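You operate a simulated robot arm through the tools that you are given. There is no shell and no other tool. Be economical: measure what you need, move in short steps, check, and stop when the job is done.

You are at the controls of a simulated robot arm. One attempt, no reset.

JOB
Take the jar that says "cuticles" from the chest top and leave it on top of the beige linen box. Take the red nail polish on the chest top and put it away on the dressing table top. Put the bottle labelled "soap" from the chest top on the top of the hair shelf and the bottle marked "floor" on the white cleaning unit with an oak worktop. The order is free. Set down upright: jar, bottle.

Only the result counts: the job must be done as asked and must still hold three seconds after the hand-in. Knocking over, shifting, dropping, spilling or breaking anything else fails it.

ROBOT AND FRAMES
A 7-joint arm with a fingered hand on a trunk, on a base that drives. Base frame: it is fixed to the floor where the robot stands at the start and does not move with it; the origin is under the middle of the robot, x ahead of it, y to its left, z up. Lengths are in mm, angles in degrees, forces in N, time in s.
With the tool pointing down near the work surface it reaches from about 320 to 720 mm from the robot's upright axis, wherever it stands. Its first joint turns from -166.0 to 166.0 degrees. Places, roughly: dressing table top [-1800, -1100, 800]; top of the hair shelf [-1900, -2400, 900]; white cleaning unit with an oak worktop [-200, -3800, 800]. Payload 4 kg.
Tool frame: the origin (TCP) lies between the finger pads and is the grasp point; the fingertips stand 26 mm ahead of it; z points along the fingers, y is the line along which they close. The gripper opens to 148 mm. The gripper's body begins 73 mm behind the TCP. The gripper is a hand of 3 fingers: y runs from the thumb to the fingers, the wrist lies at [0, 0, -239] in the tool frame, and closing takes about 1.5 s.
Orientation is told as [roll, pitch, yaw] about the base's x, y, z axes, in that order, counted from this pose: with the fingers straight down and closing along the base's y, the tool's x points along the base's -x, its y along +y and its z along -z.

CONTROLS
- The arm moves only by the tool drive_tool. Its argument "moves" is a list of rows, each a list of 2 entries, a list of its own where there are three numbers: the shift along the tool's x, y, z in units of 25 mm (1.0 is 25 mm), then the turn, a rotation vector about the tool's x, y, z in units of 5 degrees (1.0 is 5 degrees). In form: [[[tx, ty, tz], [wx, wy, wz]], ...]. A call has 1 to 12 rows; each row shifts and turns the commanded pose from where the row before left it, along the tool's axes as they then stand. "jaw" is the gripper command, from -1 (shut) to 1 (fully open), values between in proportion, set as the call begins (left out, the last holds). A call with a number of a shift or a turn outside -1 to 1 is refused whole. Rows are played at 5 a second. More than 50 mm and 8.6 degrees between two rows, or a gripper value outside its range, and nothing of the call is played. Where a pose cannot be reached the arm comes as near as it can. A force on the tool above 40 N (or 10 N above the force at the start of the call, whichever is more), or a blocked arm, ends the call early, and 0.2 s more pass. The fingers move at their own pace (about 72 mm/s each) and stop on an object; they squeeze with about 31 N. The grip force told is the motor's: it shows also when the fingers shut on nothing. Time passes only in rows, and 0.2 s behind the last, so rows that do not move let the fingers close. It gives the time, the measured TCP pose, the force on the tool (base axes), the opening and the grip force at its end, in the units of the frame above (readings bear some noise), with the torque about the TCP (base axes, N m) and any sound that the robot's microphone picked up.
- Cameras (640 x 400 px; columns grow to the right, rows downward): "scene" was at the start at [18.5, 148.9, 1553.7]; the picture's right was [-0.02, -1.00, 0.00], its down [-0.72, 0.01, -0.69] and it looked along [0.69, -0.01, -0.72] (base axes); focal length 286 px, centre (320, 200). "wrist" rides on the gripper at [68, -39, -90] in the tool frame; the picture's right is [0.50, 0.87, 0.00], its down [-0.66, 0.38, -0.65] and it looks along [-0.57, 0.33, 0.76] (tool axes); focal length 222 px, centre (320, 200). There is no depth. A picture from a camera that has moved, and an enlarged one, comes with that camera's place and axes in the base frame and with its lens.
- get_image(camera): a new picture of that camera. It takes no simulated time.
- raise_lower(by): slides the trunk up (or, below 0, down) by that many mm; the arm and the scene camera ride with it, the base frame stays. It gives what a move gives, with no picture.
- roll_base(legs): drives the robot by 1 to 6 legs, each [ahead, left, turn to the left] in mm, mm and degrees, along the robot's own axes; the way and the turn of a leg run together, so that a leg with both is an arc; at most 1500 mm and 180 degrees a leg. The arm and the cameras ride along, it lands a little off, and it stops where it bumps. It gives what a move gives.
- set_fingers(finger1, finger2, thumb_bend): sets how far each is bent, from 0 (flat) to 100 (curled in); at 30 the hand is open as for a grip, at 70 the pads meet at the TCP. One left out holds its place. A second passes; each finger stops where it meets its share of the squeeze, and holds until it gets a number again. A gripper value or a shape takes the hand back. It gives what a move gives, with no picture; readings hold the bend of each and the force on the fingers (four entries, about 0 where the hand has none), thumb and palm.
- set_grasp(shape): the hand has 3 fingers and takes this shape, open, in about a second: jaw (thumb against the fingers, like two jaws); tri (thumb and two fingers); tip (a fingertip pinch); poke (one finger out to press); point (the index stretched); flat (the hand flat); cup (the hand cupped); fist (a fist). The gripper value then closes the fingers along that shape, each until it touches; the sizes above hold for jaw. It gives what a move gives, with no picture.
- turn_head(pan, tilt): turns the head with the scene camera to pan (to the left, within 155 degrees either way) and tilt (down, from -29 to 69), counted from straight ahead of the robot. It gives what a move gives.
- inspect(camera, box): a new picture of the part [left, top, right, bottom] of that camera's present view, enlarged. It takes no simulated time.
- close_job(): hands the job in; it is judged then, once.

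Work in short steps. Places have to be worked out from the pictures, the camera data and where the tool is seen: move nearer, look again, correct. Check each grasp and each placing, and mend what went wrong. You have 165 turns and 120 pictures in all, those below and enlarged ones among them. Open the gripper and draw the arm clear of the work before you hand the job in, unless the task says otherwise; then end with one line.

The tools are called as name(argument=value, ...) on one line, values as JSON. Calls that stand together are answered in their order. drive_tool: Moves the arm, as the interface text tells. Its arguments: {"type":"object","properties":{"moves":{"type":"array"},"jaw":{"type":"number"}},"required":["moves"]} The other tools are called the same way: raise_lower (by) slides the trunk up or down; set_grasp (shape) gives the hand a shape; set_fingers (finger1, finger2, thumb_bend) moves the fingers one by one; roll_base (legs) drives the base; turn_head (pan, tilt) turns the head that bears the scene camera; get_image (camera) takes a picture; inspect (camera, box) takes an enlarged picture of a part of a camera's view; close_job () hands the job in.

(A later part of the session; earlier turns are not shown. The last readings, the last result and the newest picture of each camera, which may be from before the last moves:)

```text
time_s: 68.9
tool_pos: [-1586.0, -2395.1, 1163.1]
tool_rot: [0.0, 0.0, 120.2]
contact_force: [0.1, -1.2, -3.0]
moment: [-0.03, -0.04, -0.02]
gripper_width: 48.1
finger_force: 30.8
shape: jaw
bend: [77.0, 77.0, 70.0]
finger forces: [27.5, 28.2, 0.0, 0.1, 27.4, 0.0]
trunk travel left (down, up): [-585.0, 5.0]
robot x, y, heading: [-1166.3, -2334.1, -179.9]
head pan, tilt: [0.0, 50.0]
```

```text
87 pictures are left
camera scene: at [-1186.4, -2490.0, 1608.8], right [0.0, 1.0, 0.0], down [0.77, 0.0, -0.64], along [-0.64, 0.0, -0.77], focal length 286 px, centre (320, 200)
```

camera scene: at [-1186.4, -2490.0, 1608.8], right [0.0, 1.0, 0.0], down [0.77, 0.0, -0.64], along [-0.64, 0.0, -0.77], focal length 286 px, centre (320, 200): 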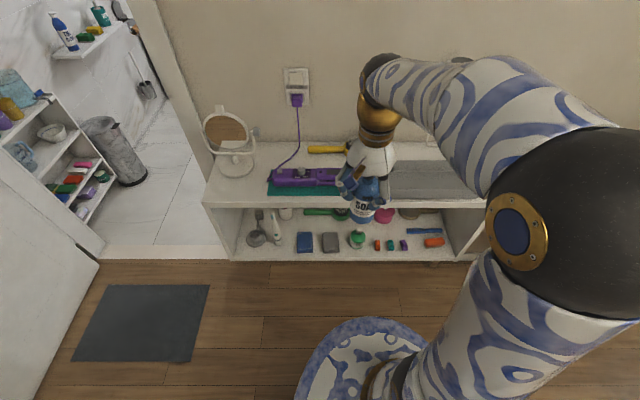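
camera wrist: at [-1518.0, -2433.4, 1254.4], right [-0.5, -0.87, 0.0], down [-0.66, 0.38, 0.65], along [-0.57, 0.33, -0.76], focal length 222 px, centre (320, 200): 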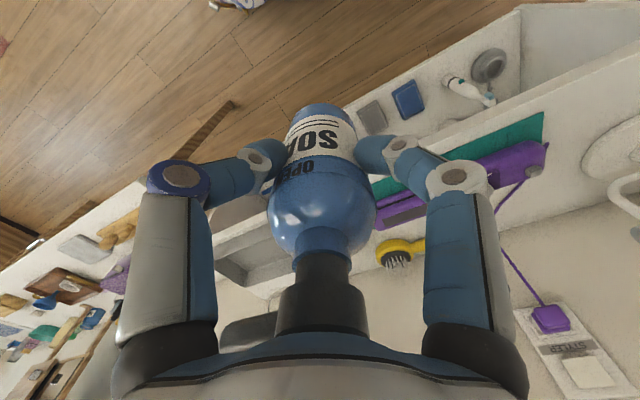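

The space between the green mat and the grey tray is hidden behind the hand. Move the hand 200 mm toward +y to see it.

drive_tool(moves=[[[-0.87, -0.5, 0], [0, 0, 0]], [[-0.87, -0.5, 0], [0, 0, 0]], [[-0.87, -0.5, 0], [0, 0, 0]], [[-0.87, -0.5, 0], [0, 0, 0]], [[-0.87, -0.5, 0], [0, 0, 0]], [[-0.87, -0.5, 0], [0, 0, 0]], [[-0.87, -0.5, 0], [0, 0, 0]], [[-0.87, -0.5, 0], [0, 0, 0]]])

get_image(camera="scene")

get_image(camera="wrist")

```text
time_s: 70.7
tool_pos: [-1586.2, -2193.1, 1162.4]
tool_rot: [-0.1, 0.0, 120.1]
contact_force: [-0.6, 0.0, -1.9]
moment: [-0.05, -0.02, -0.03]
gripper_width: 48.1
finger_force: 31.6
shape: jaw
bend: [77.0, 77.0, 70.0]
finger forces: [27.6, 28.4, 0.1, 0.1, 27.7, 0.1]
trunk travel left (down, up): [-585.0, 5.0]
robot x, y, heading: [-1170.8, -2338.3, -179.7]
head pan, tilt: [0.0, 50.0]
```

```text
86 pictures are left
camera scene: at [-1186.5, -2489.5, 1608.8], right [0.0, 1.0, 0.0], down [0.77, 0.0, -0.64], along [-0.64, 0.0, -0.77], focal length 286 px, centre (320, 200)
```

scene: 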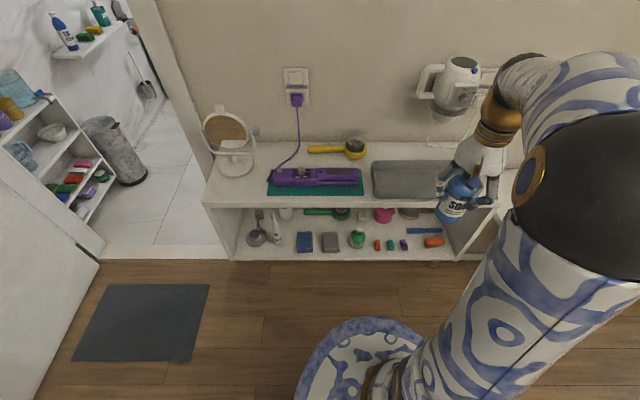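

```text
85 pictures are left
camera wrist: at [-1518.4, -2231.9, 1254.0], right [-0.5, -0.87, 0.0], down [-0.66, 0.38, 0.65], along [-0.57, 0.33, -0.76], focal length 222 px, centre (320, 200)
```

wrist: 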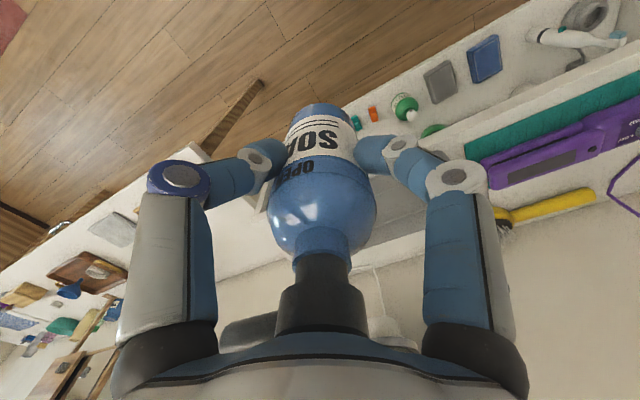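

Grey box sits at px 372–445; right of it seems free. Enlarge that spot.

inspect(camera="scene", box=[360, 120, 520, 240])

inspect(camera="wrist", box=[120, 130, 460, 340])

```text
3.33 times, centred on (440, 180) of scene
camera zoom: at [-1186.5, -2489.5, 1608.8], right [0.0, 1.0, 0.0], down [0.77, 0.0, -0.64], along [-0.64, 0.0, -0.77], focal length 954 px, centre (-80, 267)
```

zoom: 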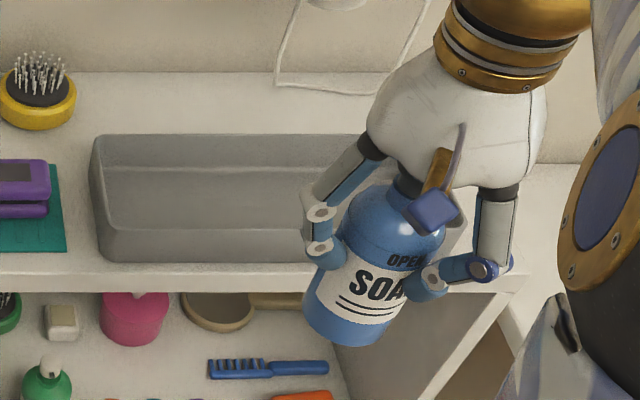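

```text
1.88 times, centred on (290, 235) of wrist
camera zoom: at [-1518.4, -2231.9, 1254.0], right [-0.5, -0.87, 0.0], down [-0.66, 0.38, 0.65], along [-0.57, 0.33, -0.76], focal length 418 px, centre (376, 134)
```

zoom: 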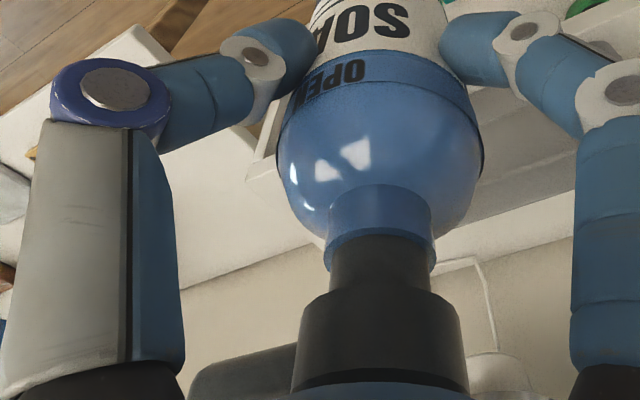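

The tray reaches nearly the right end; the front-left corner in front of the mirror looks free. Enlarge it.

inspect(camera="scene", box=[190, 95, 300, 215])

```text
3.33 times, centred on (245, 155) of scene
camera zoom: at [-1186.5, -2489.5, 1608.8], right [0.0, 1.0, 0.0], down [0.77, 0.0, -0.64], along [-0.64, 0.0, -0.77], focal length 954 px, centre (570, 350)
```

zoom: 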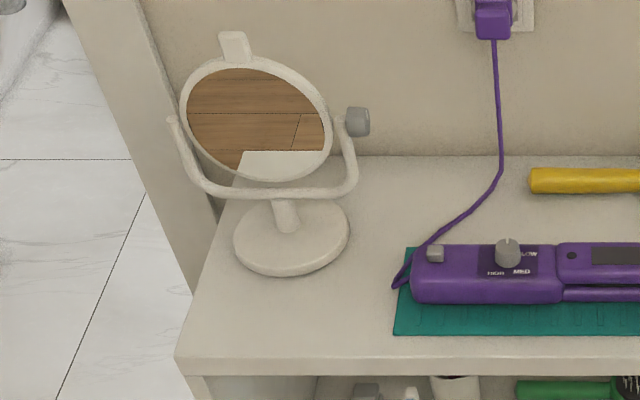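

Free spot at about (-1820,-2743). Shift the base left 380 and ahead 50.

roll_base(legs=[[0, 380, 0], [50, 0, 0]])

get_image(camera="scene")

```text
time_s: 73.6
tool_pos: [-1637.4, -2576.0, 1162.5]
tool_rot: [-0.2, -0.1, 120.1]
contact_force: [1.1, -0.3, -2.7]
moment: [-0.02, -0.03, 0.04]
gripper_width: 47.9
finger_force: 31.0
shape: jaw
bend: [77.0, 77.0, 70.0]
finger forces: [27.7, 28.4, 0.1, 0.0, 27.7, 0.0]
trunk travel left (down, up): [-585.0, 5.0]
robot x, y, heading: [-1217.1, -2720.3, -180.0]
head pan, tilt: [0.0, 50.0]
```

```text
81 pictures are left
camera scene: at [-1237.6, -2872.6, 1608.7], right [0.0, 1.0, 0.0], down [0.77, 0.0, -0.64], along [-0.64, 0.0, -0.77], focal length 286 px, centre (320, 200)
```

scene: 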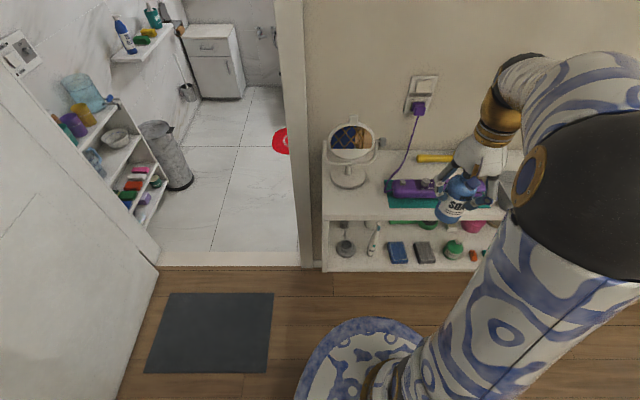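

Move the bottle at height to above the free spot.

drive_tool(moves=[[[0.216, 0.967, 0], [0, 0, 0]], [[0.216, 0.967, 0], [0, 0, 0]], [[0.216, 0.967, 0], [0, 0, 0]], [[0.216, 0.967, 0], [0, 0, 0]], [[0.216, 0.967, 0], [0, 0, 0]], [[0.216, 0.967, 0], [0, 0, 0]], [[0.216, 0.967, 0], [0, 0, 0]], [[0.216, 0.967, 0], [0, 0, 0]], [[0.216, 0.967, 0], [0, 0, 0]], [[0.216, 0.967, 0], [0, 0, 0]]])

get_image(camera="scene")

get_image(camera="wrist")

```text
time_s: 75.8
tool_pos: [-1820.0, -2746.4, 1162.2]
tool_rot: [-0.2, -0.1, 120.0]
contact_force: [-0.7, 0.4, -2.3]
moment: [0.0, 0.01, 0.04]
gripper_width: 48.3
finger_force: 31.0
shape: jaw
bend: [77.0, 77.0, 70.0]
finger forces: [27.6, 28.5, 0.1, 0.1, 27.5, 0.1]
trunk travel left (down, up): [-585.0, 5.0]
robot x, y, heading: [-1218.0, -2722.3, -180.0]
head pan, tilt: [0.0, 50.0]
```

```text
80 pictures are left
camera scene: at [-1237.0, -2873.1, 1608.7], right [0.0, 1.0, 0.0], down [0.77, 0.0, -0.64], along [-0.64, 0.0, -0.77], focal length 286 px, centre (320, 200)
```

scene: 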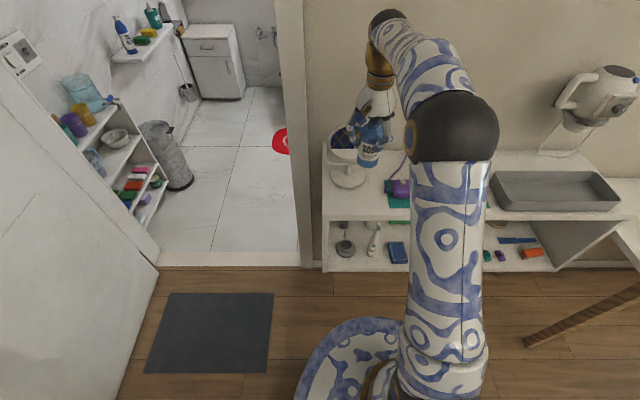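

```text
79 pictures are left
camera wrist: at [-1751.8, -2784.2, 1253.5], right [-0.5, -0.87, 0.0], down [-0.66, 0.38, 0.65], along [-0.56, 0.33, -0.76], focal length 222 px, centre (320, 200)
```

wrist: 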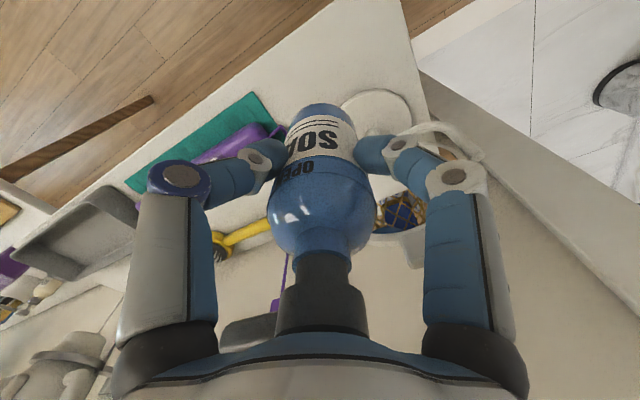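

The mirror is close behind; I shift slightly away (to ≈(-1795,-2702)) and turn the hand so that the palm runs parallel to the shelf.

drive_tool(moves=[[[-0.55, -0.9, 0], [0, 0, 0]], [[-0.55, -0.9, 0], [0, 0, 0]], [[0, 0, 0], [0, 0, 0]]])

drive_tool(moves=[[[0, 0, 0], [0, 0, -1]], [[0, 0, 0], [0, 0, -1]], [[0, 0, 0], [0, 0, -1]], [[0, 0, 0], [0, 0, -1]], [[0, 0, 0], [0, 0, -1]], [[0, 0, 0], [0, 0, -1]], [[0, 0, 0], [0, 0, -1]], [[0, 0, 0], [0, 0, -1]], [[0, 0, 0], [0, 0, -1]], [[0, 0, 0], [0, 0, -1]], [[0, 0, 0], [0, 0, -1]], [[0, 0, 0], [0, 0, -1]]])

get_image(camera="wrist")

inspect(camera="scene", box=[310, 80, 440, 240])

```text
time_s: 76.6
tool_pos: [-1794.5, -2698.0, 1161.8]
tool_rot: [-0.1, 0.0, 120.1]
contact_force: [-1.0, -0.3, -3.0]
moment: [-0.02, 0.0, 0.0]
gripper_width: 48.1
finger_force: 31.7
shape: jaw
bend: [77.0, 77.0, 70.0]
finger forces: [27.5, 28.7, 0.1, 0.1, 27.7, 0.0]
trunk travel left (down, up): [-585.0, 5.0]
robot x, y, heading: [-1220.6, -2722.9, -179.7]
head pan, tilt: [0.0, 50.0]
```

```text
time_s: 79.2
tool_pos: [-1794.1, -2698.3, 1162.1]
tool_rot: [-0.1, 0.1, -179.8]
contact_force: [0.1, -0.8, -3.6]
moment: [0.02, 0.0, 0.0]
gripper_width: 48.2
finger_force: 31.1
shape: jaw
bend: [77.0, 77.0, 70.0]
finger forces: [27.5, 28.7, 0.0, 0.1, 27.7, 0.0]
trunk travel left (down, up): [-585.0, 5.0]
robot x, y, heading: [-1220.4, -2722.1, -179.8]
head pan, tilt: [0.0, 50.0]
```

```text
78 pictures are left
camera wrist: at [-1725.4, -2658.8, 1253.4], right [0.5, -0.86, 0.0], down [-0.66, -0.38, 0.65], along [-0.56, -0.33, -0.76], focal length 222 px, centre (320, 200)
```

wrist: 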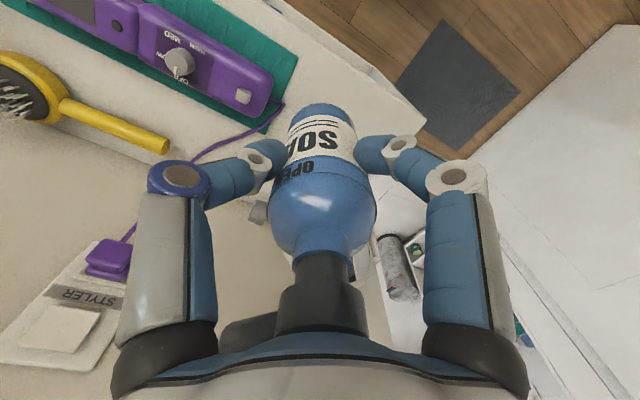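

```text
2.50 times, centred on (375, 160) of scene
camera zoom: at [-1236.5, -2872.8, 1608.7], right [0.0, 1.0, 0.0], down [0.77, 0.0, -0.64], along [-0.64, 0.0, -0.77], focal length 716 px, centre (182, 300)
```

zoom: 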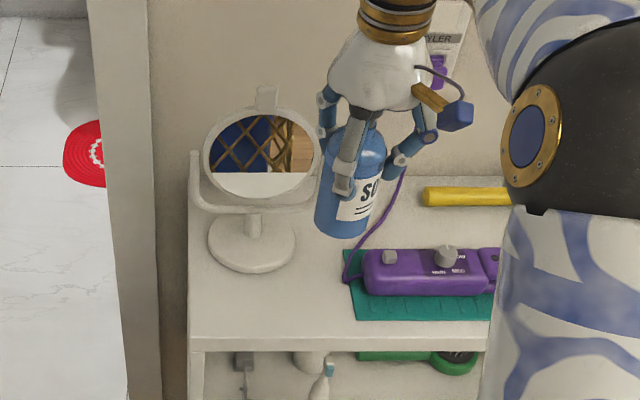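

Clear now. Shift to (-1803,-2718) and descend to z≈1012.

drive_tool(moves=[[[-0.36, 0.8, 0], [0, 0, 0]], [[0, 0, 1], [0, 0, 0]], [[0, 0, 1], [0, 0, 0]], [[0, 0, 1], [0, 0, 0]], [[0, 0, 1], [0, 0, 0]], [[0, 0, 1], [0, 0, 0]], [[0, 0, 1], [0, 0, 0]]])

inspect(camera="scene", box=[310, 80, 440, 240])

get_image(camera="wrist")

```text
time_s: 80.8
tool_pos: [-1802.2, -2716.1, 1013.1]
tool_rot: [-0.1, -0.1, -179.9]
contact_force: [-0.1, -0.5, 6.3]
moment: [0.05, 0.02, 0.01]
gripper_width: 48.1
finger_force: 31.3
shape: jaw
bend: [77.0, 77.0, 70.0]
finger forces: [28.7, 30.5, 0.0, 0.0, 29.6, 0.0]
trunk travel left (down, up): [-585.0, 5.0]
robot x, y, heading: [-1217.6, -2721.2, -180.1]
head pan, tilt: [0.0, 50.0]
```

```text
2.50 times, centred on (375, 160) of scene
camera zoom: at [-1234.7, -2872.8, 1609.1], right [0.0, 1.0, 0.0], down [0.77, 0.0, -0.64], along [-0.64, 0.0, -0.77], focal length 716 px, centre (182, 300)
```

zoom: 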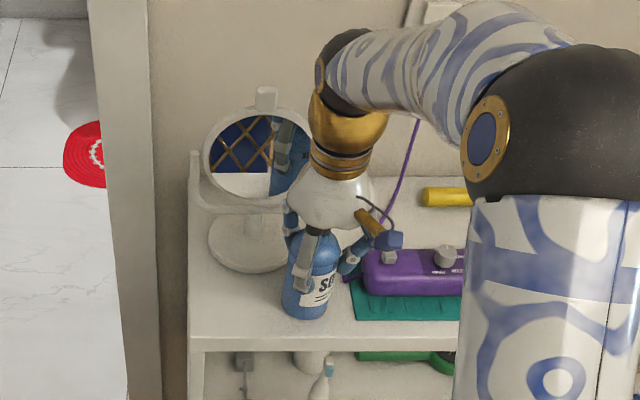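

```text
75 pictures are left
camera wrist: at [-1733.2, -2677.4, 1103.9], right [0.5, -0.87, 0.0], down [-0.65, -0.38, 0.65], along [-0.57, -0.33, -0.76], focal length 222 px, centre (320, 200)
```

wrist: 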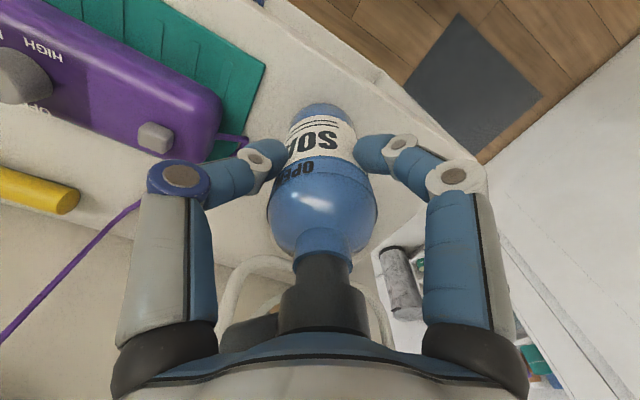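

Contact (force +6 N): the bottle stands on the shelf. Open moderately to stay clear of the mirror.

drive_tool(moves=[[[0, 0, 0], [0, 0, 0]], [[0, 0, 0], [0, 0, 0]], [[0, 0, 0], [0, 0, 0]], [[0, 0, 0], [0, 0, 0]]], jaw=0.2)

get_image(camera="wrist")

```text
time_s: 81.8
tool_pos: [-1802.1, -2716.5, 1012.1]
tool_rot: [-0.1, 0.0, -179.9]
contact_force: [-0.2, 0.3, 1.2]
moment: [-0.02, -0.01, 0.0]
gripper_width: 88.3
finger_force: 0.0
shape: jaw
bend: [32.0, 32.0, 70.0]
finger forces: [0.0, 0.0, 0.0, 0.0, 0.1, 0.1]
trunk travel left (down, up): [-585.0, 5.0]
robot x, y, heading: [-1218.9, -2722.6, -179.8]
head pan, tilt: [0.0, 50.0]
```

```text
74 pictures are left
camera wrist: at [-1733.9, -2677.5, 1102.8], right [0.5, -0.87, 0.0], down [-0.66, -0.38, 0.65], along [-0.56, -0.33, -0.76], focal length 222 px, centre (320, 200)
```

wrist: 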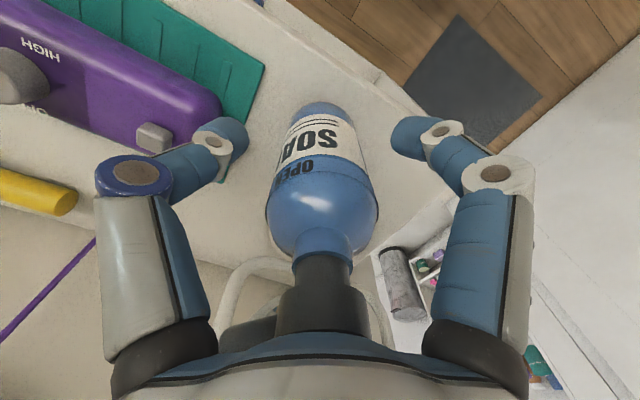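

Released; the bottle stands. Rise straight up.

drive_tool(moves=[[[0, 0, -0.5], [0, 0, 0]], [[0, 0, -1], [0, 0, 0]], [[0, 0, -1], [0, 0, 0]], [[0, 0, -1], [0, 0, 0]], [[0, 0, -1], [0, 0, 0]], [[0, 0, -1], [0, 0, 0]], [[0, 0, -1], [0, 0, 0]], [[0, 0, -1], [0, 0, 0]]])

inspect(camera="scene", box=[310, 80, 440, 240])

```text
time_s: 83.6
tool_pos: [-1802.9, -2716.8, 1199.5]
tool_rot: [-0.1, 0.0, -179.9]
contact_force: [-0.5, 0.5, -0.6]
moment: [0.01, 0.01, -0.03]
gripper_width: 88.1
finger_force: 0.1
shape: jaw
bend: [32.0, 32.0, 70.0]
finger forces: [0.1, 0.1, 0.0, 0.0, 0.1, 0.0]
trunk travel left (down, up): [-585.0, 5.0]
robot x, y, heading: [-1217.8, -2724.2, -179.7]
head pan, tilt: [0.0, 50.0]
```

```text
2.50 times, centred on (375, 160) of scene
camera zoom: at [-1236.1, -2872.9, 1608.7], right [0.0, 1.0, 0.0], down [0.77, 0.0, -0.64], along [-0.64, 0.0, -0.77], focal length 716 px, centre (182, 300)
```

zoom: 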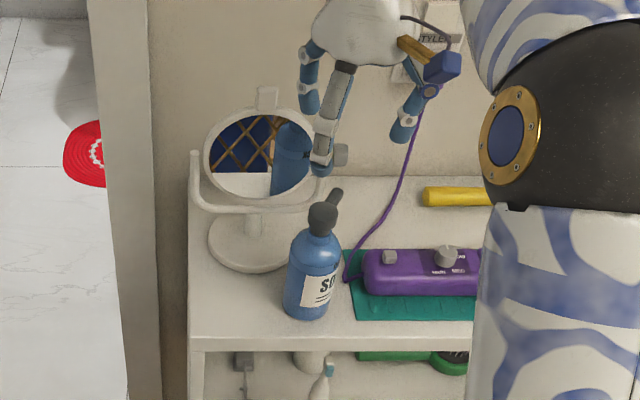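

Soap bottle stands on the hair shelf. Retract the arm, back off and look toward the cleaning unit while here.

drive_tool(moves=[[[1, 0, 0], [0, 0, 0]], [[1, 0, 0], [0, 0, 0]], [[1, 0, 0], [0, 0, 0]], [[1, 0, 0], [0, 0, 0]], [[1, 0, 0], [0, 0, 0]], [[1, 0, 0], [0, 0, 0]], [[0.5, 0, 0], [0, 0, 0]]])

roll_base(legs=[[-430, 0, 0]])

turn_head(pan=125, tilt=38)

get_image(camera="scene")

```text
time_s: 85.2
tool_pos: [-1640.0, -2717.3, 1199.6]
tool_rot: [-0.1, 0.1, -180.0]
contact_force: [-0.7, -0.9, 0.5]
moment: [0.0, 0.0, -0.03]
gripper_width: 88.2
finger_force: 0.0
shape: jaw
bend: [32.0, 32.0, 70.0]
finger forces: [0.0, 0.0, 0.0, 0.0, 0.1, 0.0]
trunk travel left (down, up): [-585.0, 5.0]
robot x, y, heading: [-1215.3, -2720.5, -180.2]
head pan, tilt: [0.0, 50.0]
```

```text
time_s: 87.8
tool_pos: [-1208.2, -2716.9, 1201.8]
tool_rot: [-0.1, 0.1, -179.7]
contact_force: [0.5, -0.4, -0.1]
moment: [-0.01, 0.02, -0.01]
gripper_width: 88.1
finger_force: 0.1
shape: jaw
bend: [32.0, 32.0, 70.0]
finger forces: [0.1, 0.0, 0.0, 0.0, 0.0, 0.0]
trunk travel left (down, up): [-585.0, 5.0]
robot x, y, heading: [-785.1, -2722.1, -179.7]
head pan, tilt: [0.0, 50.0]
```

```text
time_s: 89.9
tool_pos: [-1209.0, -2716.0, 1198.9]
tool_rot: [0.0, 0.1, -179.7]
contact_force: [-0.2, 0.0, 0.0]
moment: [-0.03, 0.05, 0.0]
gripper_width: 88.3
finger_force: 0.1
shape: jaw
bend: [32.0, 32.0, 70.0]
finger forces: [0.1, 0.1, 0.0, 0.0, 0.0, 0.1]
trunk travel left (down, up): [-585.0, 5.0]
robot x, y, heading: [-782.8, -2719.4, -179.7]
head pan, tilt: [125.0, 38.0]
```

```text
72 pictures are left
camera scene: at [-676.9, -2941.4, 1625.9], right [-0.82, -0.58, 0.0], down [-0.36, 0.5, -0.79], along [0.46, -0.64, -0.62], focal length 286 px, centre (320, 200)
```

scene: 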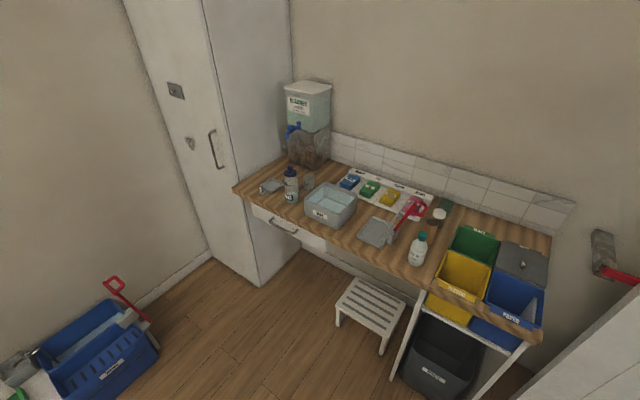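

The cleaning unit is visible; enlarge its top to find free space, then also view the dressing table.

inspect(camera="scene", box=[225, 130, 465, 280])

roll_base(legs=[[0, -1500, 0]])

turn_head(pan=0, tilt=32)

get_image(camera="scene")

```text
2.67 times, centred on (345, 205) of scene
camera zoom: at [-676.9, -2941.4, 1625.9], right [-0.82, -0.58, 0.0], down [-0.36, 0.5, -0.79], along [0.46, -0.64, -0.62], focal length 764 px, centre (253, 187)
```

zoom: 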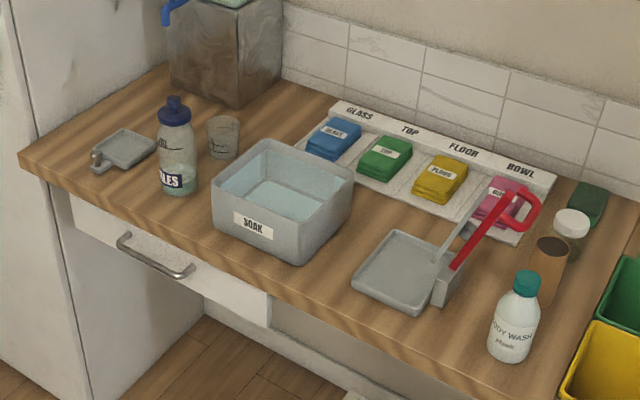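

```text
time_s: 97.4
tool_pos: [-1201.9, -1190.7, 1199.9]
tool_rot: [-0.1, 0.1, 179.2]
contact_force: [-0.3, -0.2, -0.6]
moment: [-0.02, -0.02, -0.01]
gripper_width: 88.6
finger_force: 0.0
shape: jaw
bend: [32.0, 32.0, 70.0]
finger forces: [0.0, 0.0, 0.0, 0.0, 0.0, 0.0]
trunk travel left (down, up): [-585.0, 5.0]
robot x, y, heading: [-778.9, -1202.5, 179.2]
head pan, tilt: [125.0, 38.0]
```

```text
time_s: 99.5
tool_pos: [-1200.7, -1191.4, 1200.7]
tool_rot: [-0.1, 0.1, 179.2]
contact_force: [0.2, 0.0, 0.8]
moment: [-0.03, 0.03, -0.01]
gripper_width: 88.2
finger_force: 0.1
shape: jaw
bend: [32.0, 32.0, 70.0]
finger forces: [0.1, 0.0, 0.0, 0.0, 0.0, 0.0]
trunk travel left (down, up): [-585.0, 5.0]
robot x, y, heading: [-781.2, -1202.7, 179.0]
head pan, tilt: [0.0, 32.0]
```

```text
70 pictures are left
camera scene: at [-812.7, -1353.9, 1635.1], right [0.01, 1.0, 0.0], down [0.53, -0.01, -0.85], along [-0.85, 0.01, -0.53], focal length 286 px, centre (320, 200)
```

scene: 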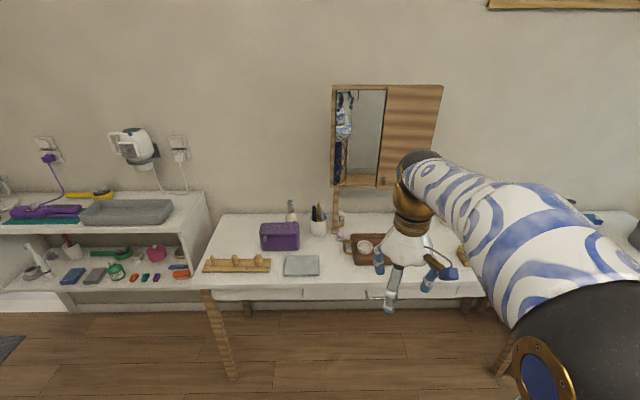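

Map noted. Return to the chest: strafe to y≈0, turn around and drive up to it.

roll_base(legs=[[0, -1190, 0], [0, 0, -179]])

turn_head(pan=0, tilt=46)

```text
time_s: 112.9
tool_pos: [-334.4, -30.2, 1200.2]
tool_rot: [-0.1, 0.1, -2.0]
contact_force: [0.0, -0.6, -0.3]
moment: [0.01, 0.0, -0.02]
gripper_width: 88.1
finger_force: 0.1
shape: jaw
bend: [32.0, 32.0, 70.0]
finger forces: [0.0, 0.0, 0.1, 0.1, 0.1, 0.0]
trunk travel left (down, up): [-585.0, 5.0]
robot x, y, heading: [-758.8, -9.4, -1.8]
head pan, tilt: [0.0, 32.0]
```

```text
time_s: 113.6
tool_pos: [-334.6, -30.4, 1200.3]
tool_rot: [-0.1, 0.1, -2.0]
contact_force: [-0.3, -0.2, 0.1]
moment: [0.0, 0.0, -0.01]
gripper_width: 88.2
finger_force: 0.0
shape: jaw
bend: [32.0, 32.0, 70.0]
finger forces: [0.0, 0.1, 0.1, 0.0, 0.1, 0.0]
trunk travel left (down, up): [-585.0, 5.0]
robot x, y, heading: [-756.2, -11.7, -2.2]
head pan, tilt: [0.0, 46.0]
```

Correct heading by 2° and drive up to x≈-5.

roll_base(legs=[[0, 0, 2], [750, 10, 0]])

get_image(camera="scene")

get_image(camera="wrist")

```text
time_s: 118.1
tool_pos: [416.9, -15.6, 1199.4]
tool_rot: [-0.1, 0.2, -0.6]
contact_force: [-0.6, -1.0, 0.5]
moment: [0.0, 0.0, 0.01]
gripper_width: 88.1
finger_force: 0.1
shape: jaw
bend: [32.0, 32.0, 70.0]
finger forces: [0.1, 0.1, 0.1, 0.0, 0.0, 0.0]
trunk travel left (down, up): [-585.0, 5.0]
robot x, y, heading: [-4.5, -4.5, -0.6]
head pan, tilt: [0.0, 46.0]
```

```text
69 pictures are left
camera scene: at [14.9, 144.9, 1614.2], right [-0.01, -1.0, 0.0], down [-0.72, 0.01, -0.69], along [0.69, -0.01, -0.72], focal length 286 px, centre (320, 200)
```

scene: 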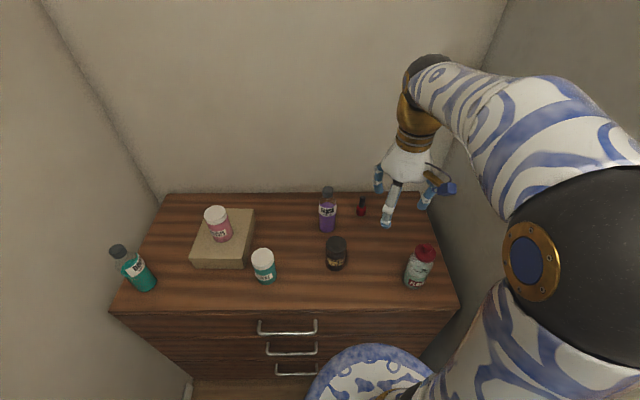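

```text
68 pictures are left
camera wrist: at [349.9, -52.9, 1291.4], right [-0.49, 0.87, 0.0], down [0.66, 0.37, 0.65], along [0.57, 0.32, -0.76], focal length 222 px, centre (320, 200)
```

wrist: 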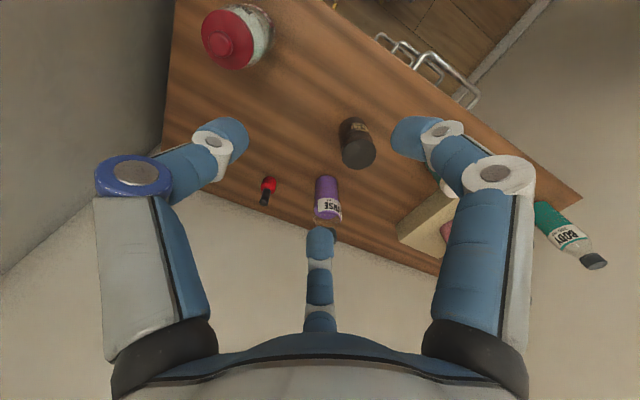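

Robot is back; the floor bottle's knob is at ≈(410,-122). Move over it.

drive_tool(moves=[[[0.05, -0.86, 0.4], [0, 0, 0]], [[0.05, -0.86, 0.4], [0, 0, 0]], [[0.05, -0.86, 0.4], [0, 0, 0]], [[0.05, -0.86, 0.4], [0, 0, 0]], [[0.05, -0.86, 0.4], [0, 0, 0]], [[0, 0, 0.8], [0, 0, 0]], [[0, 0, 0.8], [0, 0, 0]], [[0, 0, 0], [0, 0, 0]]], jaw=0.7)

get_image(camera="wrist")

inspect(camera="scene", box=[330, 170, 490, 310])

```text
time_s: 119.9
tool_pos: [408.8, -122.4, 1110.4]
tool_rot: [-0.1, 0.1, -0.6]
contact_force: [-0.2, 0.8, 0.0]
moment: [0.04, 0.01, 0.02]
gripper_width: 125.6
finger_force: 0.0
shape: jaw
bend: [25.0, 25.0, 40.0]
finger forces: [0.0, 0.1, 0.0, 0.0, 0.0, 0.0]
trunk travel left (down, up): [-585.0, 5.0]
robot x, y, heading: [-8.2, -1.2, -0.6]
head pan, tilt: [0.0, 46.0]
```

```text
67 pictures are left
camera wrist: at [341.7, -161.0, 1202.2], right [-0.49, 0.87, 0.0], down [0.66, 0.37, 0.65], along [0.57, 0.32, -0.76], focal length 222 px, centre (320, 200)
```

wrist: 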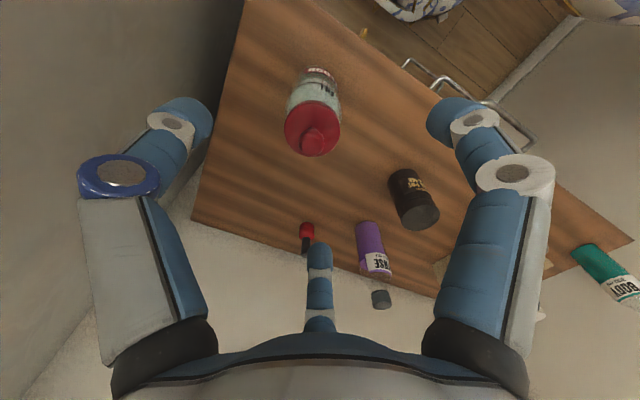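

```text
2.86 times, centred on (410, 240) of scene
camera zoom: at [14.6, 144.8, 1614.3], right [-0.01, -1.0, 0.0], down [-0.72, 0.01, -0.69], along [0.69, -0.01, -0.72], focal length 818 px, centre (63, 86)
```

zoom: 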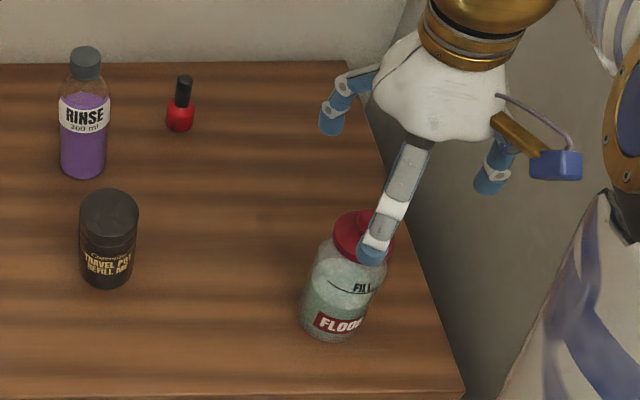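

Knob axis ≈(415,-124). Lower to z≈970 and check.

drive_tool(moves=[[[-0.22, -0.1, 1], [0, 0, 0]], [[0, 0, 1], [0, 0, 0]], [[0, 0, 1], [0, 0, 0]], [[0, 0, 1], [0, 0, 0]], [[0, 0, 1], [0, 0, 0]], [[0, 0, 0.6], [0, 0, 0]], [[0, 0, 0], [0, 0, 0]]])

get_image(camera="wrist")

inspect(camera="scene", box=[330, 170, 490, 310])

```text
time_s: 121.5
tool_pos: [413.1, -124.6, 970.6]
tool_rot: [-0.1, 0.0, -0.8]
contact_force: [0.5, -1.2, -0.4]
moment: [0.01, -0.02, -0.01]
gripper_width: 125.4
finger_force: 0.1
shape: jaw
bend: [25.0, 25.0, 40.0]
finger forces: [0.0, 0.0, 0.0, 0.0, 0.1, 0.0]
trunk travel left (down, up): [-585.0, 5.0]
robot x, y, heading: [-9.6, -3.4, -0.7]
head pan, tilt: [0.0, 46.0]
```

```text
65 pictures are left
camera wrist: at [346.9, -162.9, 1061.3], right [-0.49, 0.87, 0.0], down [0.66, 0.37, 0.65], along [0.57, 0.32, -0.76], focal length 222 px, centre (320, 200)
```

wrist: 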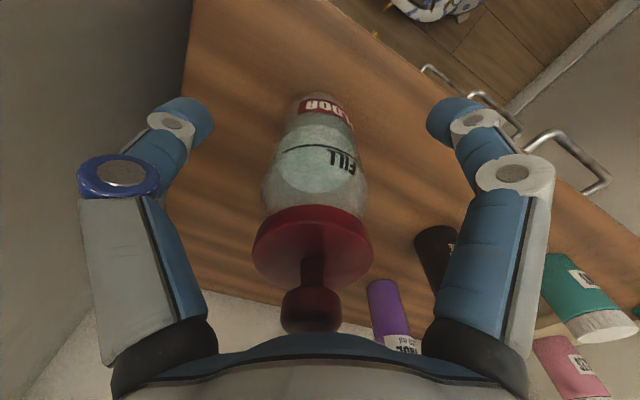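

```text
2.86 times, centred on (410, 240) of scene
camera zoom: at [14.6, 144.9, 1614.2], right [-0.01, -1.0, 0.0], down [-0.72, 0.01, -0.69], along [0.69, -0.01, -0.72], focal length 818 px, centre (63, 86)
```

zoom: 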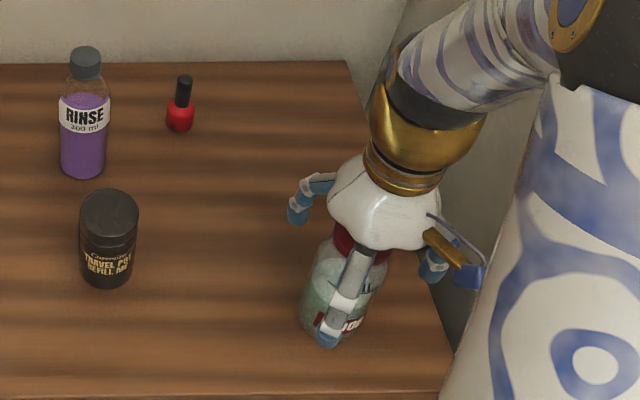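

Knob top ≈1033, palm ≈1043: enough. Go 3 mm lower and close.

drive_tool(moves=[[[0, -0.06, 0.14], [0, 0, 0]], [[0, 0, 0], [0, 0, 0]], [[0, 0, 0], [0, 0, 0]], [[0, 0, 0], [0, 0, 0]], [[0, 0, 0], [0, 0, 0]], [[0, 0, 0], [0, 0, 0]], [[0, 0, 0], [0, 0, 0]], [[0, 0, 0], [0, 0, 0]]], jaw=-1)

get_image(camera="wrist")

```text
time_s: 123.3
tool_pos: [413.5, -126.9, 966.4]
tool_rot: [0.0, 0.1, -0.7]
contact_force: [-0.4, -0.8, -0.3]
moment: [0.0, -0.01, 0.0]
gripper_width: 52.8
finger_force: 30.8
shape: jaw
bend: [77.0, 39.0, 70.0]
finger forces: [26.5, 28.6, 0.0, 0.0, 27.5, 0.0]
trunk travel left (down, up): [-585.0, 5.0]
robot x, y, heading: [-6.6, -5.3, -0.6]
head pan, tilt: [0.0, 46.0]
```

```text
63 pictures are left
camera wrist: at [347.6, -164.1, 1057.6], right [-0.49, 0.87, 0.0], down [0.66, 0.37, 0.65], along [0.57, 0.32, -0.76], focal length 222 px, centre (320, 200)
```

wrist: 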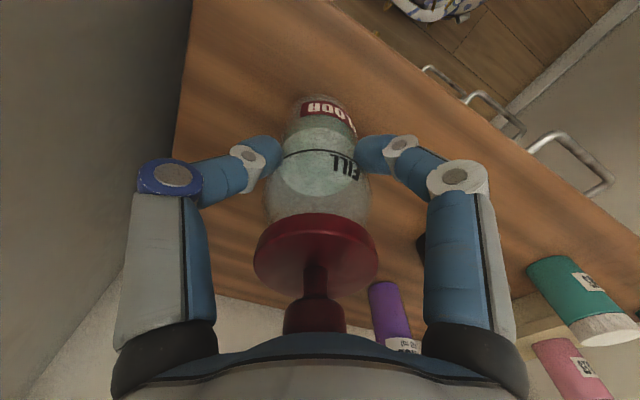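

Grip is good. Lift 200 mm and check.

drive_tool(moves=[[[0, 0, -0.4], [0, 0, 0]], [[0, 0, -0.8], [0, 0, 0]], [[0, 0, -1], [0, 0, 0]], [[0, 0, -1], [0, 0, 0]], [[0, 0, -1], [0, 0, 0]], [[0, 0, -1], [0, 0, 0]], [[0, 0, -1], [0, 0, 0]], [[0, 0, -1], [0, 0, 0]], [[0, 0, -1], [0, 0, 0]], [[0, 0, -1], [0, 0, 0]]])

get_image(camera="scene")

```text
time_s: 125.5
tool_pos: [414.4, -128.4, 1196.3]
tool_rot: [-0.1, 0.1, -0.7]
contact_force: [0.7, 0.0, -4.5]
moment: [-0.03, 0.05, 0.01]
gripper_width: 53.0
finger_force: 31.1
shape: jaw
bend: [77.0, 39.0, 70.0]
finger forces: [26.6, 28.8, 0.0, 0.0, 27.4, 0.0]
trunk travel left (down, up): [-585.0, 5.0]
robot x, y, heading: [-5.0, -6.5, -0.8]
head pan, tilt: [0.0, 46.0]
```

```text
62 pictures are left
camera scene: at [14.8, 144.8, 1614.2], right [-0.01, -1.0, 0.0], down [-0.72, 0.01, -0.69], along [0.69, -0.01, -0.72], focal length 286 px, centre (320, 200)
```

scene: 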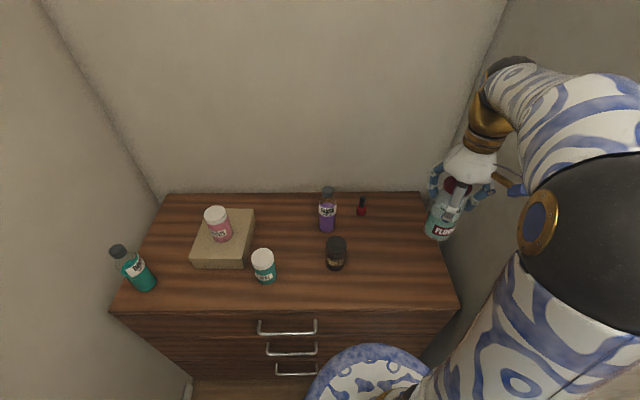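

Held well. Centre the hand, back out, turn right and drive down the room toward the cleaning unit.

drive_tool(moves=[[[0, 1, 0], [0, 0, 0]], [[0, 1, 0], [0, 0, 0]], [[0, 1, 0], [0, 0, 0]], [[0, 1, 0], [0, 0, 0]], [[0, 1, 0], [0, 0, 0]]])

roll_base(legs=[[-800, 0, 0], [0, 0, -89.5], [1500, 0, 0], [1100, 0, 0]])

turn_head(pan=20, tilt=40)

get_image(camera="scene")

```text
time_s: 126.7
tool_pos: [417.5, -0.7, 1195.2]
tool_rot: [-0.1, 0.1, -0.7]
contact_force: [0.2, 0.1, -4.1]
moment: [-0.03, 0.01, -0.01]
gripper_width: 53.1
finger_force: 31.2
shape: jaw
bend: [77.0, 39.0, 70.0]
finger forces: [26.7, 29.1, 0.1, 0.0, 27.7, 0.1]
trunk travel left (down, up): [-585.0, 5.0]
robot x, y, heading: [-7.9, -4.0, -0.8]
head pan, tilt: [0.0, 46.0]
```

```text
time_s: 147.0
tool_pos: [-718.4, -3006.4, 1196.0]
tool_rot: [-0.1, 0.1, -87.8]
contact_force: [0.2, 0.3, -5.1]
moment: [0.02, -0.01, 0.01]
gripper_width: 52.3
finger_force: 31.0
shape: jaw
bend: [77.0, 39.0, 70.0]
finger forces: [26.1, 29.0, 0.1, 0.0, 27.9, 0.1]
trunk travel left (down, up): [-585.0, 5.0]
robot x, y, heading: [-746.1, -2586.3, -87.8]
head pan, tilt: [0.0, 46.0]
```

```text
time_s: 147.8
tool_pos: [-717.5, -3006.4, 1195.6]
tool_rot: [-0.1, 0.1, -87.8]
contact_force: [-0.5, 0.4, -4.9]
moment: [0.01, 0.02, 0.0]
gripper_width: 52.4
finger_force: 31.5
shape: jaw
bend: [77.0, 39.0, 70.0]
finger forces: [26.0, 29.0, 0.1, 0.0, 27.9, 0.0]
trunk travel left (down, up): [-585.0, 5.0]
robot x, y, heading: [-745.7, -2585.4, -87.6]
head pan, tilt: [20.0, 40.0]
```

```text
61 pictures are left
camera scene: at [-564.9, -2598.0, 1622.9], right [-0.93, -0.38, 0.0], down [-0.24, 0.6, -0.77], along [0.29, -0.71, -0.64], focal length 286 px, centre (320, 200)
```

scene: 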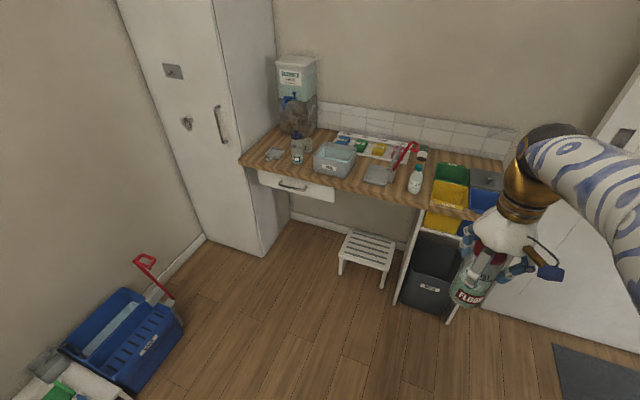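

Straighten, strafe left ~480 and approach.

roll_base(legs=[[0, 0, -2.3], [0, 480, 0], [520, 0, 0]])

turn_head(pan=0, tilt=50)

get_image(camera="scene")

get_image(camera="wrist")

```text
time_s: 153.7
tool_pos: [-248.7, -3541.1, 1196.1]
tool_rot: [-0.2, 0.0, -89.8]
contact_force: [1.0, 0.1, -4.4]
moment: [0.04, -0.01, 0.0]
gripper_width: 52.4
finger_force: 31.2
shape: jaw
bend: [77.0, 39.0, 70.0]
finger forces: [25.9, 29.0, 0.0, 0.0, 28.1, 0.0]
trunk travel left (down, up): [-585.0, 5.0]
robot x, y, heading: [-258.6, -3116.3, -89.6]
head pan, tilt: [20.0, 40.0]
```

```text
time_s: 154.6
tool_pos: [-247.9, -3541.0, 1195.0]
tool_rot: [-0.1, 0.1, -89.6]
contact_force: [0.8, 0.0, -3.7]
moment: [0.02, 0.04, -0.02]
gripper_width: 52.6
finger_force: 31.1
shape: jaw
bend: [77.0, 39.0, 70.0]
finger forces: [26.1, 29.0, 0.0, 0.0, 28.1, 0.0]
trunk travel left (down, up): [-585.0, 5.0]
robot x, y, heading: [-257.9, -3118.2, -89.4]
head pan, tilt: [0.0, 50.0]
```

```text
60 pictures are left
camera scene: at [-110.2, -3134.9, 1608.8], right [-1.0, -0.01, 0.0], down [-0.01, 0.77, -0.64], along [0.0, -0.64, -0.77], focal length 286 px, centre (320, 200)
```

scene: 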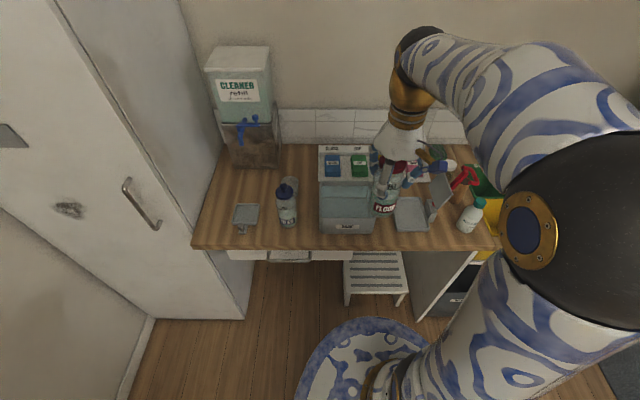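

```text
59 pictures are left
camera wrist: at [-286.0, -3473.4, 1287.0], right [0.86, 0.51, 0.0], down [0.38, -0.65, 0.65], along [0.33, -0.56, -0.76], focal length 222 px, centre (320, 200)
```

wrist: 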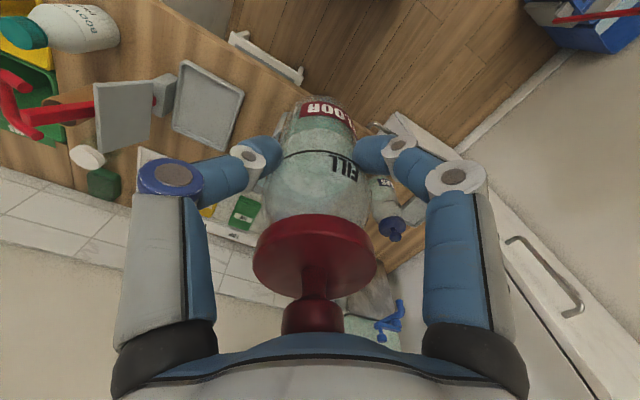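

Nice view of the worktop; enlarge the left part and the middle to judge free gaps.

inspect(camera="scene", box=[185, 135, 385, 260])

```text
3.20 times, centred on (285, 198) of scene
camera zoom: at [-110.2, -3134.9, 1608.8], right [-1.0, -0.01, 0.0], down [-0.01, 0.77, -0.64], along [0.0, -0.64, -0.77], focal length 916 px, centre (432, 208)
```

zoom: 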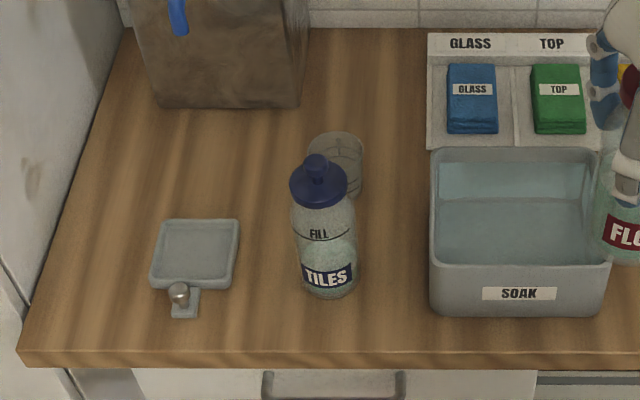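

A good free spot lies between scoop, jug and dispenser at about (92,-3850). Shift base left 320, ahead 110.

roll_base(legs=[[0, 320, 0], [110, 0, 0]])

get_image(camera="scene")

get_image(camera="wrist")

```text
time_s: 157.5
tool_pos: [73.4, -3649.6, 1195.0]
tool_rot: [-0.1, 0.2, -89.4]
contact_force: [-0.1, 0.0, -5.4]
moment: [0.04, -0.02, 0.02]
gripper_width: 52.5
finger_force: 31.0
shape: jaw
bend: [77.0, 39.0, 70.0]
finger forces: [26.0, 29.1, 0.1, 0.0, 28.1, 0.0]
trunk travel left (down, up): [-585.0, 5.0]
robot x, y, heading: [59.7, -3223.5, -89.5]
head pan, tilt: [0.0, 50.0]
```

```text
57 pictures are left
camera scene: at [209.4, -3242.8, 1608.7], right [-1.0, -0.01, 0.0], down [-0.01, 0.77, -0.64], along [0.01, -0.64, -0.77], focal length 286 px, centre (320, 200)
```

scene: 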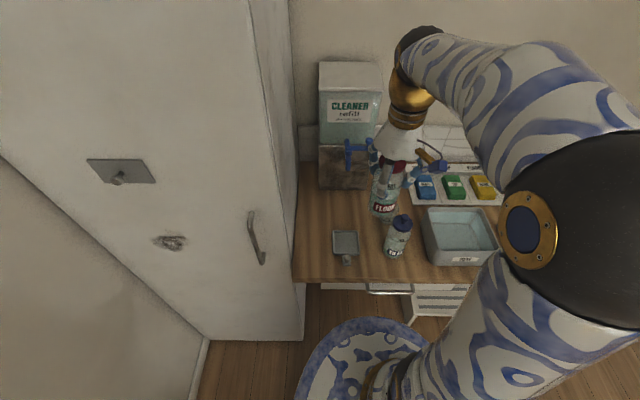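

```text
56 pictures are left
camera wrist: at [35.0, -3581.7, 1286.5], right [0.86, 0.51, 0.0], down [0.39, -0.65, 0.65], along [0.33, -0.56, -0.76], focal length 222 px, centre (320, 200)
```

wrist: 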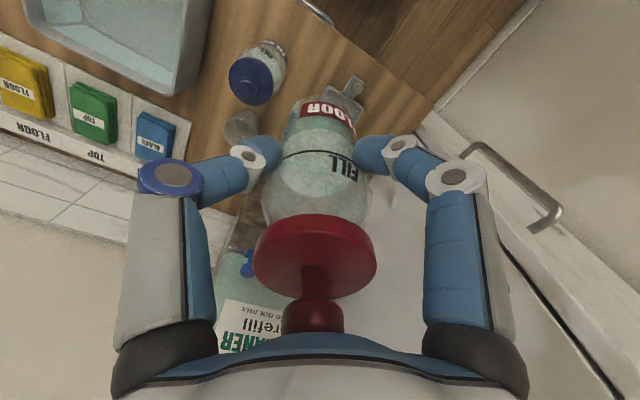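

Spigot position on the dispenser matters; enlarge both views there.

inspect(camera="scene", box=[300, 50, 440, 290])

inspect(camera="wrist", box=[190, 60, 430, 370])

```text
1.67 times, centred on (370, 170) of scene
camera zoom: at [209.4, -3242.8, 1608.7], right [-1.0, -0.01, 0.0], down [-0.01, 0.77, -0.64], along [0.01, -0.64, -0.77], focal length 477 px, centre (237, 250)
```

zoom: 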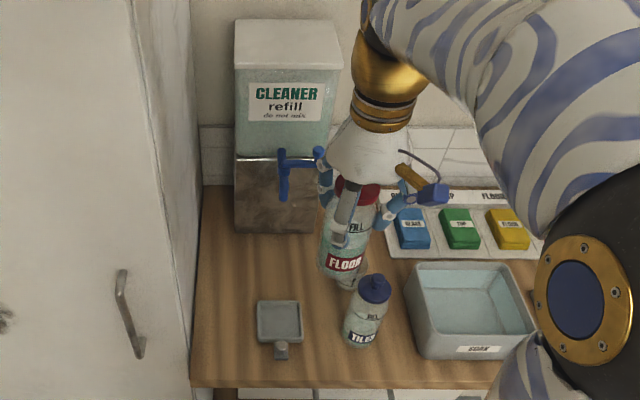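

```text
1.29 times, centred on (310, 215) of wrist
camera zoom: at [35.0, -3581.7, 1286.5], right [0.86, 0.51, 0.0], down [0.39, -0.65, 0.65], along [0.33, -0.56, -0.76], focal length 287 px, centre (333, 181)
```

zoom: 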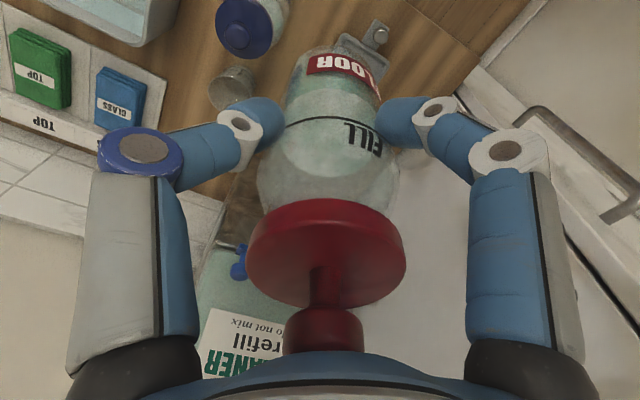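

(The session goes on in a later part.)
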